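You operate a simulated robot arm through the tools that you are given. There is no shell and no other tool. Be economical: measure what you need, move in short steps, check, and stop when the job is done.

Carry out the task below with a simulated robot arm. There is one attempt and no reset: what you move stays moved.

TASK
Shut the soap drawer.
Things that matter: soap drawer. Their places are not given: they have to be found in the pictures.

It is judged by the outcome, as a careful person would: the job done as asked, and still so three seconds after it is handed in. It fails if anything else is knocked over, pushed out of place, dropped, spilled or broken.

THE ROBOT
A 6-joint arm with a two-finger parallel gripper, fixed in place. Base frame: the origin is at the foot of the arm, x ahead of it, y to its left, z up. Lengths are in mm, angles in degrees, forces in N, time in s.
With the tool pointing down near the work surface it reaches from about 240 to 660 mm from the base axis. Its first joint turns from -66.0 to 66.0 degrees. Payload 2.9 kg.
Tool frame: the origin (TCP) lies between the finger pads and is the grasp point; the fingertips stand 30 mm ahead of it; z points along the fingers, y is the line along which they close. The gripper opens to 110 mm. The fingers are 20 mm wide and 10 mm thick; the gripper's body (48 by 112 mm) begins 55 mm behind the TCP.
Orientation is told as [roll, pitch, yaw] about the base's x, y, z axes, in that order, counted from this pose: with the fingers straight down and closing along the base's y, the tool's x points along the base's -x, its y along +y and its z along -z.

THE INTERFACE
- The arm moves only by the tool apply_moves. Its argument "commands" is a list of rows, each an object of numbers (a shift or turn left out is 0, a gripper value left out holds the last): "tx", "ty", "tz": the shift along the base's x, y, z in mm; "rx", "ry", "rz": the turn, a rotation vector about the base's x, y, z in degrees; "hand": the gripper command, from -1 (fully open) to 1 (shut), values between in proportion. In form: [{"tx": .., "ty": .., "tz": .., "rx": .., "ry": .., "rz": .., "hand": ..}, ...]. A call has 1 to 8 rows; each row is the pose to reach, as a shift and turn from the pose commanded when the call began. A row lasts 0.2 s, in which the tool goes at most 50 mm and 8.6 degrees; a call with a longer step from one row to the next is refused whole, and so is a gripper value outside its range. A pose out of reach is approached as far as the arm can. The call stops where the force on the tool passes 40 N (or 10 N more than at its start, if that is more) or the arm is blocked; 0.2 s more then pass. The fingers move at their own pace (about 108 mm/s each) and stop on an object; they squeeze with about 27 N. The grip force told is the motor's: it shows also when the fingers shut on nothing. Time passes only in rows, and 0.2 s behind the last, so rows that repeat a pose let the fingers close. It gives the time, the measured TCP pose, the force on the tool (base axes), the opening and the grip force at its end, in the units of the frame above (readings bear some noise), and new pictures: "show" is both (left out), scene, wrist or none.
- Cameras (640 x 400 px; columns grow to the right, rows downward): "scene" is fixed at [71.3, 428.6, 1384]; the picture's right is [-0.82, -0.57, 0.00], its down [-0.33, 0.47, -0.82] and it looks along [0.47, -0.67, -0.57] (base axes); focal length 319 px, centre (320, 200). "wrist" rides on the gripper at [-36, 0, -57] in the tool frame; the picture's right is [0.00, -1.00, 0.00], its down [0.97, 0.00, -0.24] and it looks along [0.24, 0.00, 0.97] (tool axes); focal length 218 px, centre (320, 200).
- probe_pixels(camera, pixels): for up to 12 pixels [column, row] of the newest picture of that camera ("zoom" is the newest enlarged one), the place [x, y, z] in the base frame of the surface seen there, good to about 2 mm. No time passes.
- zoom(camera, box): a new picture of the part [left, top, right, bottom] of that camera's present view, enlarged. No time passes.
- hand_in(): hands the job in; it is judged then, once.

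Work in short steps. Measure before you move; look again where a grasp or a placing could have gone wrong, and mend it. You have 60 turns and 120 pictures in all, the two below and enlarged ones among them. Open the gripper and draw the arm clear of the work before you hand the job in, unless the task says otherwise; then end with one line.

The tools are called after ">>>" as name(argument=value, ...) on one line, values as JSON. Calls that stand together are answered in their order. apply_moves: Moves the arm, as the interface text tells. Its arguments: {"type":"object","properties":{"commands":{"type":"array","items":{"type":"object","properties":{"tx":{"type":"number"},"ty":{"type":"number"},"tz":{"type":"number"},"rx":{"type":"number"},"ry":{"type":"number"},"rz":{"type":"number"},"hand":{"type":"number"}}}},"show":{"type":"string","enum":["both","scene","wrist","none"]}},"required":["commands"]} The other tools are called the same way: probe_pixels (camera, pixels) gives the place of the surface under pixels of a picture; zoom (camera, box) takes an enlarged picture of a part of a camera's view; hand_in () hands the job in.

At the start:

```text
clock: 0.0
position: [419.9, -95.7, 925.5]
tcp_rot: [0.1, 0.0, 0.0]
wrist_force: [-0.1, 0.6, 0.4]
grip_width: 110.1
grip_force: 0.0
```

scene: 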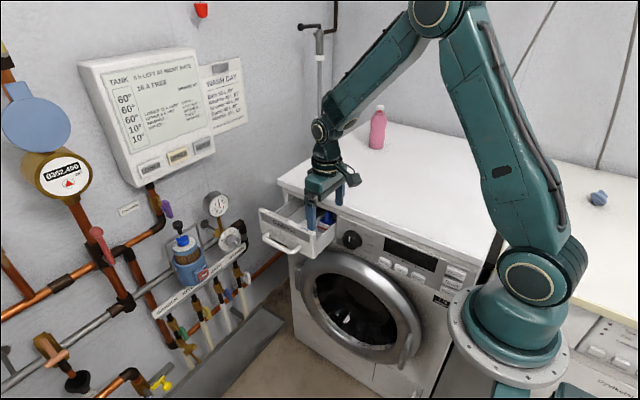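
wrist: 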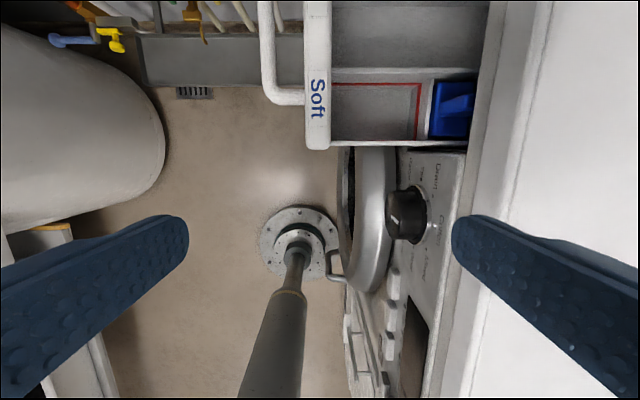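

The drawer shows at about (290,230) in the scene, open toward the left-front. I zoom in and probe it.

>>> zoom(camera="scene", box=[240, 160, 400, 260])

>>> probe_pixels(camera="wrist", pixels=[[318, 20], [318, 75], [318, 140], [267, 40], [285, 97], [375, 110], [452, 100], [400, 144], [470, 170], [410, 210], [400, 40], [520, 150]])

>>> probe_pixels(camera="scene", pixels=[[262, 212], [310, 236], [268, 238], [295, 250], [285, 190], [285, 225], [264, 228], [312, 250], [330, 230]])

```text
4.00 times, centred on (320, 210) of scene
```

zoom: 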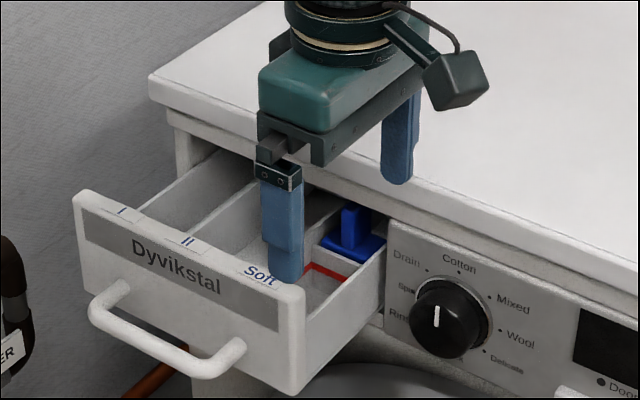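

```text
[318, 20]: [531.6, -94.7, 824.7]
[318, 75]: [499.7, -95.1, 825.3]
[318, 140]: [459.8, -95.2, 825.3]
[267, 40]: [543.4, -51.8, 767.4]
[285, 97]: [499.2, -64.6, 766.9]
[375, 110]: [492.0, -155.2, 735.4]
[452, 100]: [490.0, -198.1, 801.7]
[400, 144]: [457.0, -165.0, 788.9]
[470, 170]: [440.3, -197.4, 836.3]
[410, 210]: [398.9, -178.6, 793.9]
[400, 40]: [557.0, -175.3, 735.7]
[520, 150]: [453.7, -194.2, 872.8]
```

```text
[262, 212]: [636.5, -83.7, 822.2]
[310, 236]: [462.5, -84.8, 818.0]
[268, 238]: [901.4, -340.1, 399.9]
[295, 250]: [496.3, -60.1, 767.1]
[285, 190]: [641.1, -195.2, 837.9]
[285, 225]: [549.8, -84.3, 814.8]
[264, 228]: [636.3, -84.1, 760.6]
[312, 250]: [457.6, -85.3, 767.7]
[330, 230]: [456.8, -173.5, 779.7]
```

The drawer front's face is at y≈-85, x 456–640, top z≈825. The handle bar is at z≈767 and the machine panel at y≈-190. I'll check the blue insert's height, then back off in +y, tilt the fingers toward the machine and close them.

>>> probe_pixels(camera="scene", pixels=[[408, 213], [407, 217], [332, 218], [329, 212], [288, 200], [340, 205], [365, 218], [350, 222]])

>>> apply_moves(commands=[{"tx": 20, "ty": 35, "rx": -8, "hand": 1}, {"tx": 50, "ty": 70, "rx": -16}, {"tx": 85, "ty": 95, "rx": -24}, {"tx": 120, "ty": 105, "rx": -32}, {"tx": 128, "ty": 105, "rx": -40}, {"tx": 128, "ty": 105, "rx": -40}])

```text
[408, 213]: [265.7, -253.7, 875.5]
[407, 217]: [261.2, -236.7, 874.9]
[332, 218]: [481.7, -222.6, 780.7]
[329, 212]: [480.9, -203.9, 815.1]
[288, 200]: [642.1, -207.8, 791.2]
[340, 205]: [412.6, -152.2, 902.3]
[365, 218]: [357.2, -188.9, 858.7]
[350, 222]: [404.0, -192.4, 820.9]
```

```text
clock: 1.4
position: [548.1, 10.0, 925.7]
tcp_rot: [-40.0, 0.1, 0.0]
wrist_force: [-0.7, -0.2, -0.3]
grip_width: 0.0
grip_force: 26.9
```

scene: 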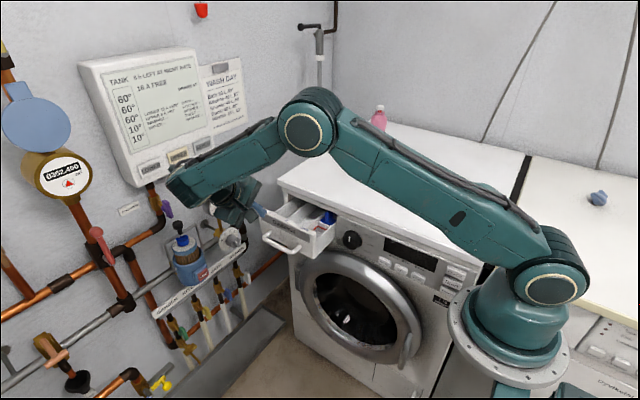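
wrist: 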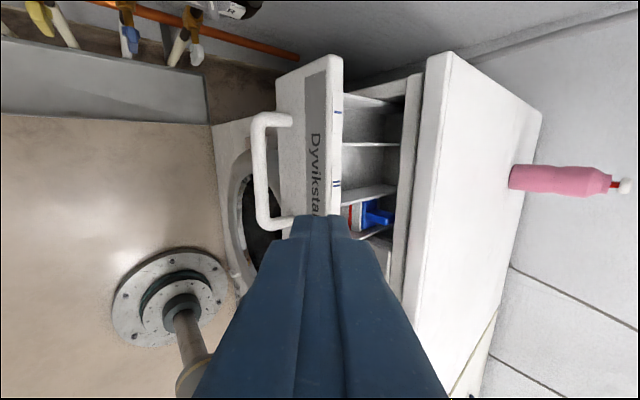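

The blue insert tops out at z≈815, below the opening. Before lowering, I check how close the bottle and gauges beside the hand are.

>>> probe_pixels(camera="scene", pixels=[[188, 260], [183, 238], [178, 227], [232, 240], [217, 205], [205, 290], [246, 278], [190, 155], [167, 208], [235, 215], [180, 190]])

>>> zoom(camera="scene", box=[150, 140, 350, 265])

```text
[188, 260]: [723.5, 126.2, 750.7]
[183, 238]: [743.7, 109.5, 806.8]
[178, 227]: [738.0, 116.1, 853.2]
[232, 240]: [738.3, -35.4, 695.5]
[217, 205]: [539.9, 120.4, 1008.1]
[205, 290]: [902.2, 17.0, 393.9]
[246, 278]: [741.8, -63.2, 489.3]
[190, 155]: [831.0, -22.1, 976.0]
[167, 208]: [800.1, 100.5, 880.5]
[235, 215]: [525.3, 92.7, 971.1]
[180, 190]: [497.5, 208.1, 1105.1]
```

```text
3.20 times, centred on (250, 202) of scene
```

zoom: 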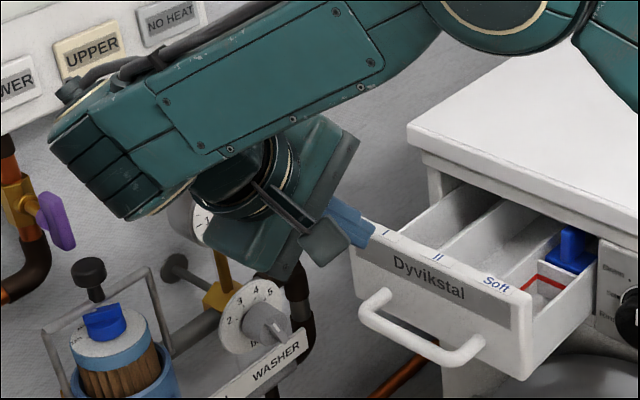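

All the wall fittings are at x≥720, clear of the hand (x≈548). I lower to z≈822, still in front of the drawer.

>>> apply_moves(commands=[{"tz": -45}, {"tz": -90}, {"tz": -103}, {"tz": -103, "ty": -30}, {"tz": -103, "ty": -55}])

```text
clock: 2.6
position: [547.5, -45.3, 822.5]
tcp_rot: [-39.8, -0.2, -0.1]
wrist_force: [0.7, -0.1, 0.0]
grip_width: 0.0
grip_force: 26.7
```

scene: 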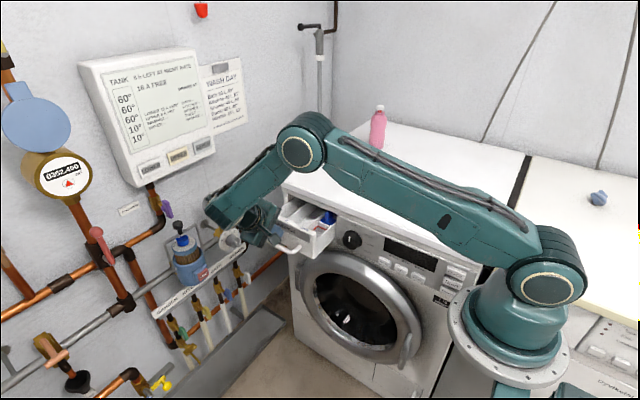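
wrist: 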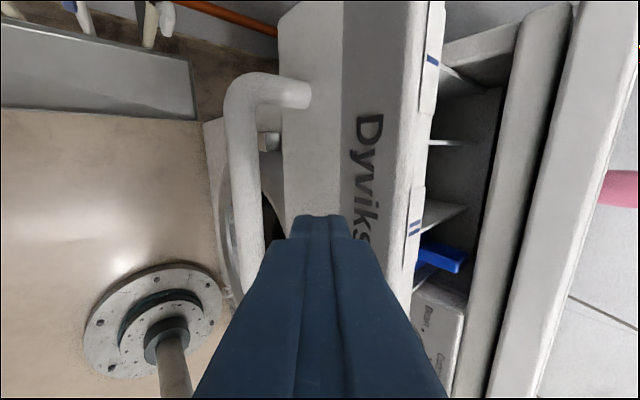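

The tip is level with the upper face of the front, above the handle. I push in -y in small steps.

>>> apply_moves(commands=[{"ty": -12}, {"ty": -24}, {"ty": -36}, {"ty": -48}, {"ty": -60}])

```text
clock: 3.8
position: [548.2, -106.7, 823.7]
tcp_rot: [-39.9, 0.0, 0.0]
wrist_force: [-0.9, 0.9, -0.7]
grip_width: 0.0
grip_force: 26.5
```

scene: 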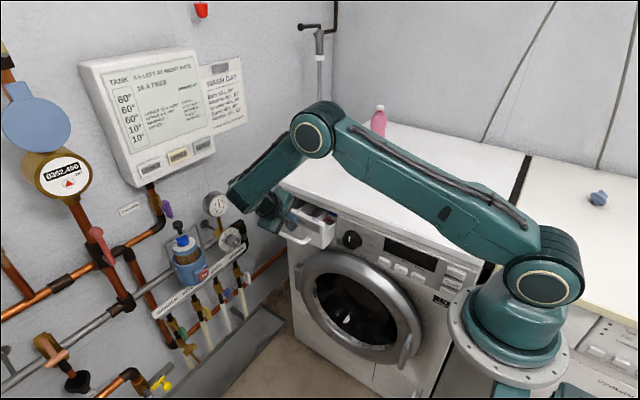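
wrist: 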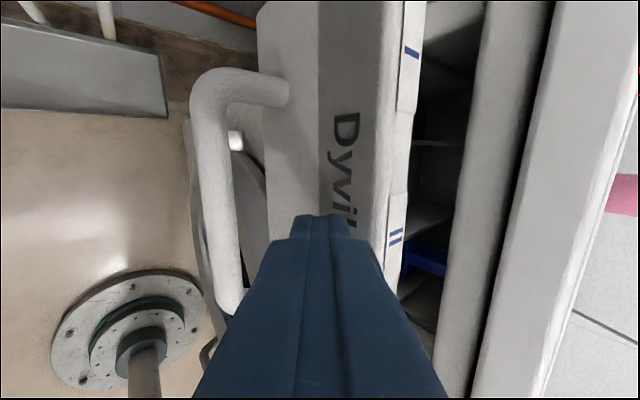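

The gap behind the front is shrinking and there is almost no force. I keep pushing.

>>> apply_moves(commands=[{"ty": -10}, {"ty": -20}, {"ty": -30}, {"ty": -38}])

```text
clock: 4.8
position: [546.5, -143.8, 823.7]
tcp_rot: [-39.9, 0.0, -0.1]
wrist_force: [-0.1, 0.5, -0.2]
grip_width: 0.1
grip_force: 26.9
```

scene: 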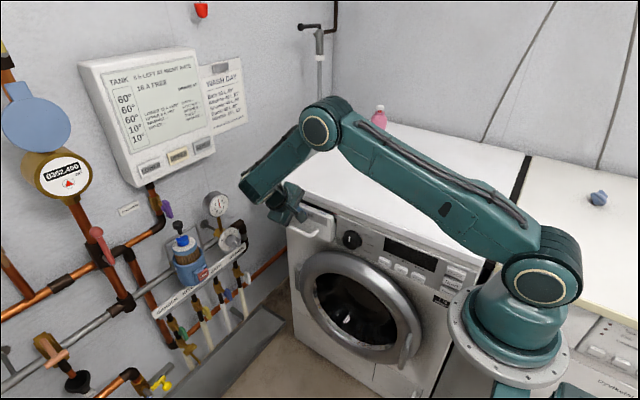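
wrist: 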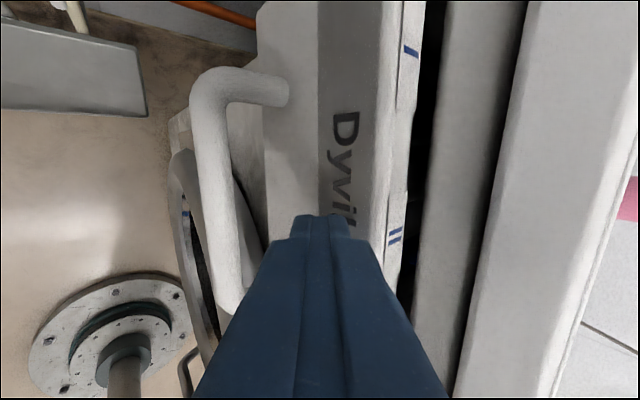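

A narrow gap remains, and the drawer still slides freely. I push in finer steps until it meets resistance.

>>> apply_moves(commands=[{"ty": -4}, {"ty": -8}, {"ty": -12}, {"ty": -16}, {"ty": -20}, {"ty": -24}, {"ty": -28}])

```text
clock: 6.4
position: [548.4, -168.2, 823.7]
tcp_rot: [-39.7, 0.1, 0.1]
wrist_force: [-8.6, 22.4, 8.3]
grip_width: 0.0
grip_force: 27.0
```

scene: 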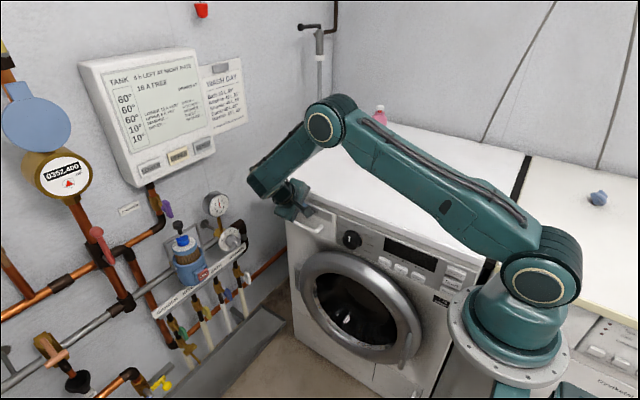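
wrist: 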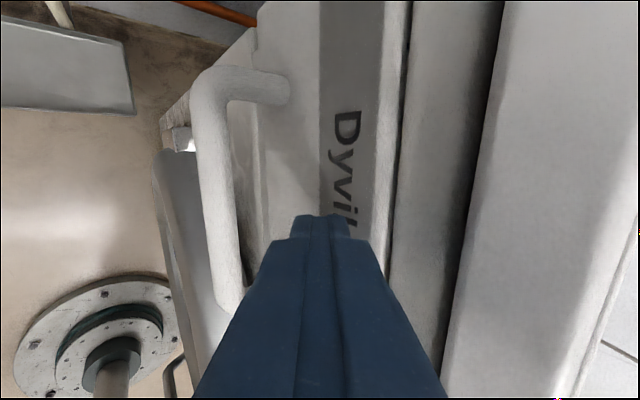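

Resistance is now 22 N and the front looks flush. I back straight off and look.

>>> apply_moves(commands=[{"ty": 30}, {"ty": 75}, {"ty": 120}, {"ty": 165}, {"ty": 175, "tz": 45}, {"ty": 175, "tz": 90}, {"ty": 175, "tz": 110}])

>>> zoom(camera="scene", box=[260, 180, 380, 255])

>>> probe_pixels(camera="scene", pixels=[[295, 210], [310, 220], [320, 225], [330, 232], [345, 235], [365, 245], [300, 228]])

```text
clock: 8.0
position: [545.7, 3.5, 933.7]
tcp_rot: [-39.9, -0.1, 0.1]
wrist_force: [0.1, -0.4, 0.5]
grip_width: 0.1
grip_force: 27.0
```

scene: 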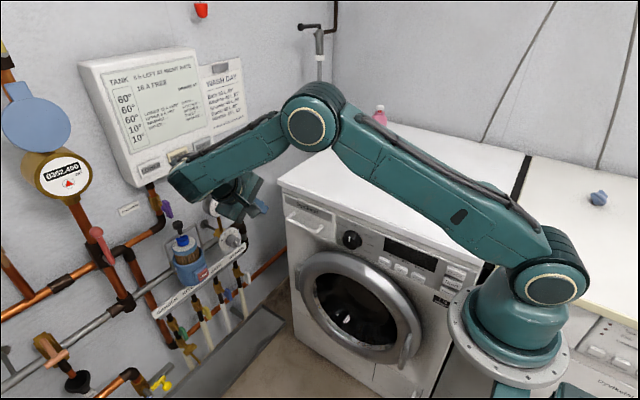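
wrist: 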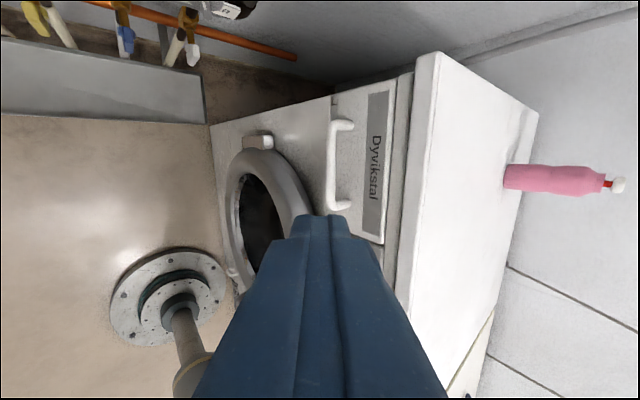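

```text
5.33 times, centred on (320, 218) of scene
```

zoom: 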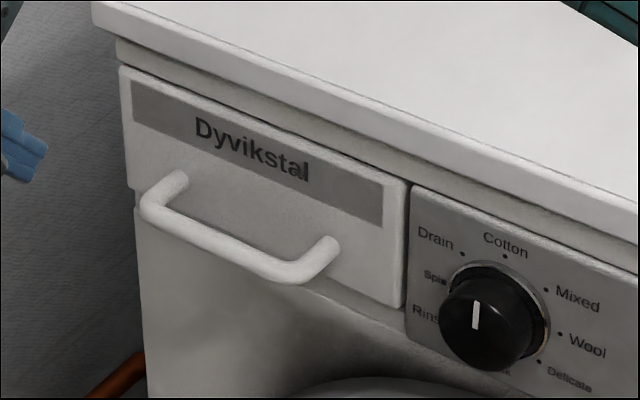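

```text
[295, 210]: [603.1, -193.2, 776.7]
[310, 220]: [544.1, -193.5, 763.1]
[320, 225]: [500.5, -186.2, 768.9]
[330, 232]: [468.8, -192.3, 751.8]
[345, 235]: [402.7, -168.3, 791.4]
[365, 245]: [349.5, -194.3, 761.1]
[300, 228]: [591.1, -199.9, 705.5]
```

The drawer face (y≈-193) is flush with the panel (y≈-194). I open the gripper while clear of everything and check that the drawer stays shut.

>>> apply_moves(commands=[{"tz": 10, "hand": -1}, {"tz": 10}, {"tz": 10}, {"tz": 10}], show="scene")

>>> probe_pixels(camera="scene", pixels=[[295, 210], [330, 232]])

```text
clock: 9.0
position: [547.2, 3.5, 943.2]
tcp_rot: [-39.9, 0.1, -0.1]
wrist_force: [-0.2, 0.1, -0.8]
grip_width: 110.0
grip_force: 0.1
```

scene: 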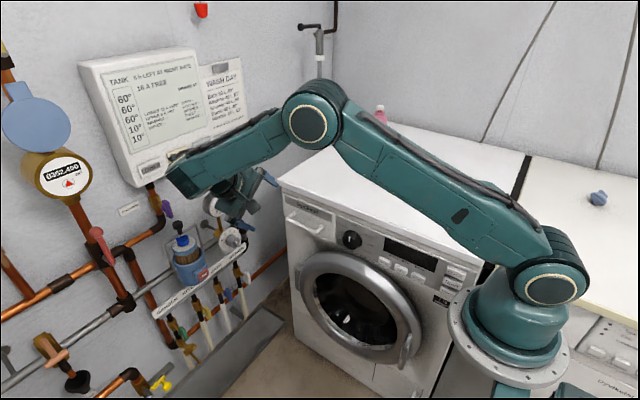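

```text
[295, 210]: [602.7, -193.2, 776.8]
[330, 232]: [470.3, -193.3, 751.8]
```

The drawer is still shut and the arm is clear, so I hand in.

>>> hand_in()

```text
The job is handed in.
```

The soap drawer is shut flush with the machine's front panel, nothing else was moved, and the gripper is open and clear.
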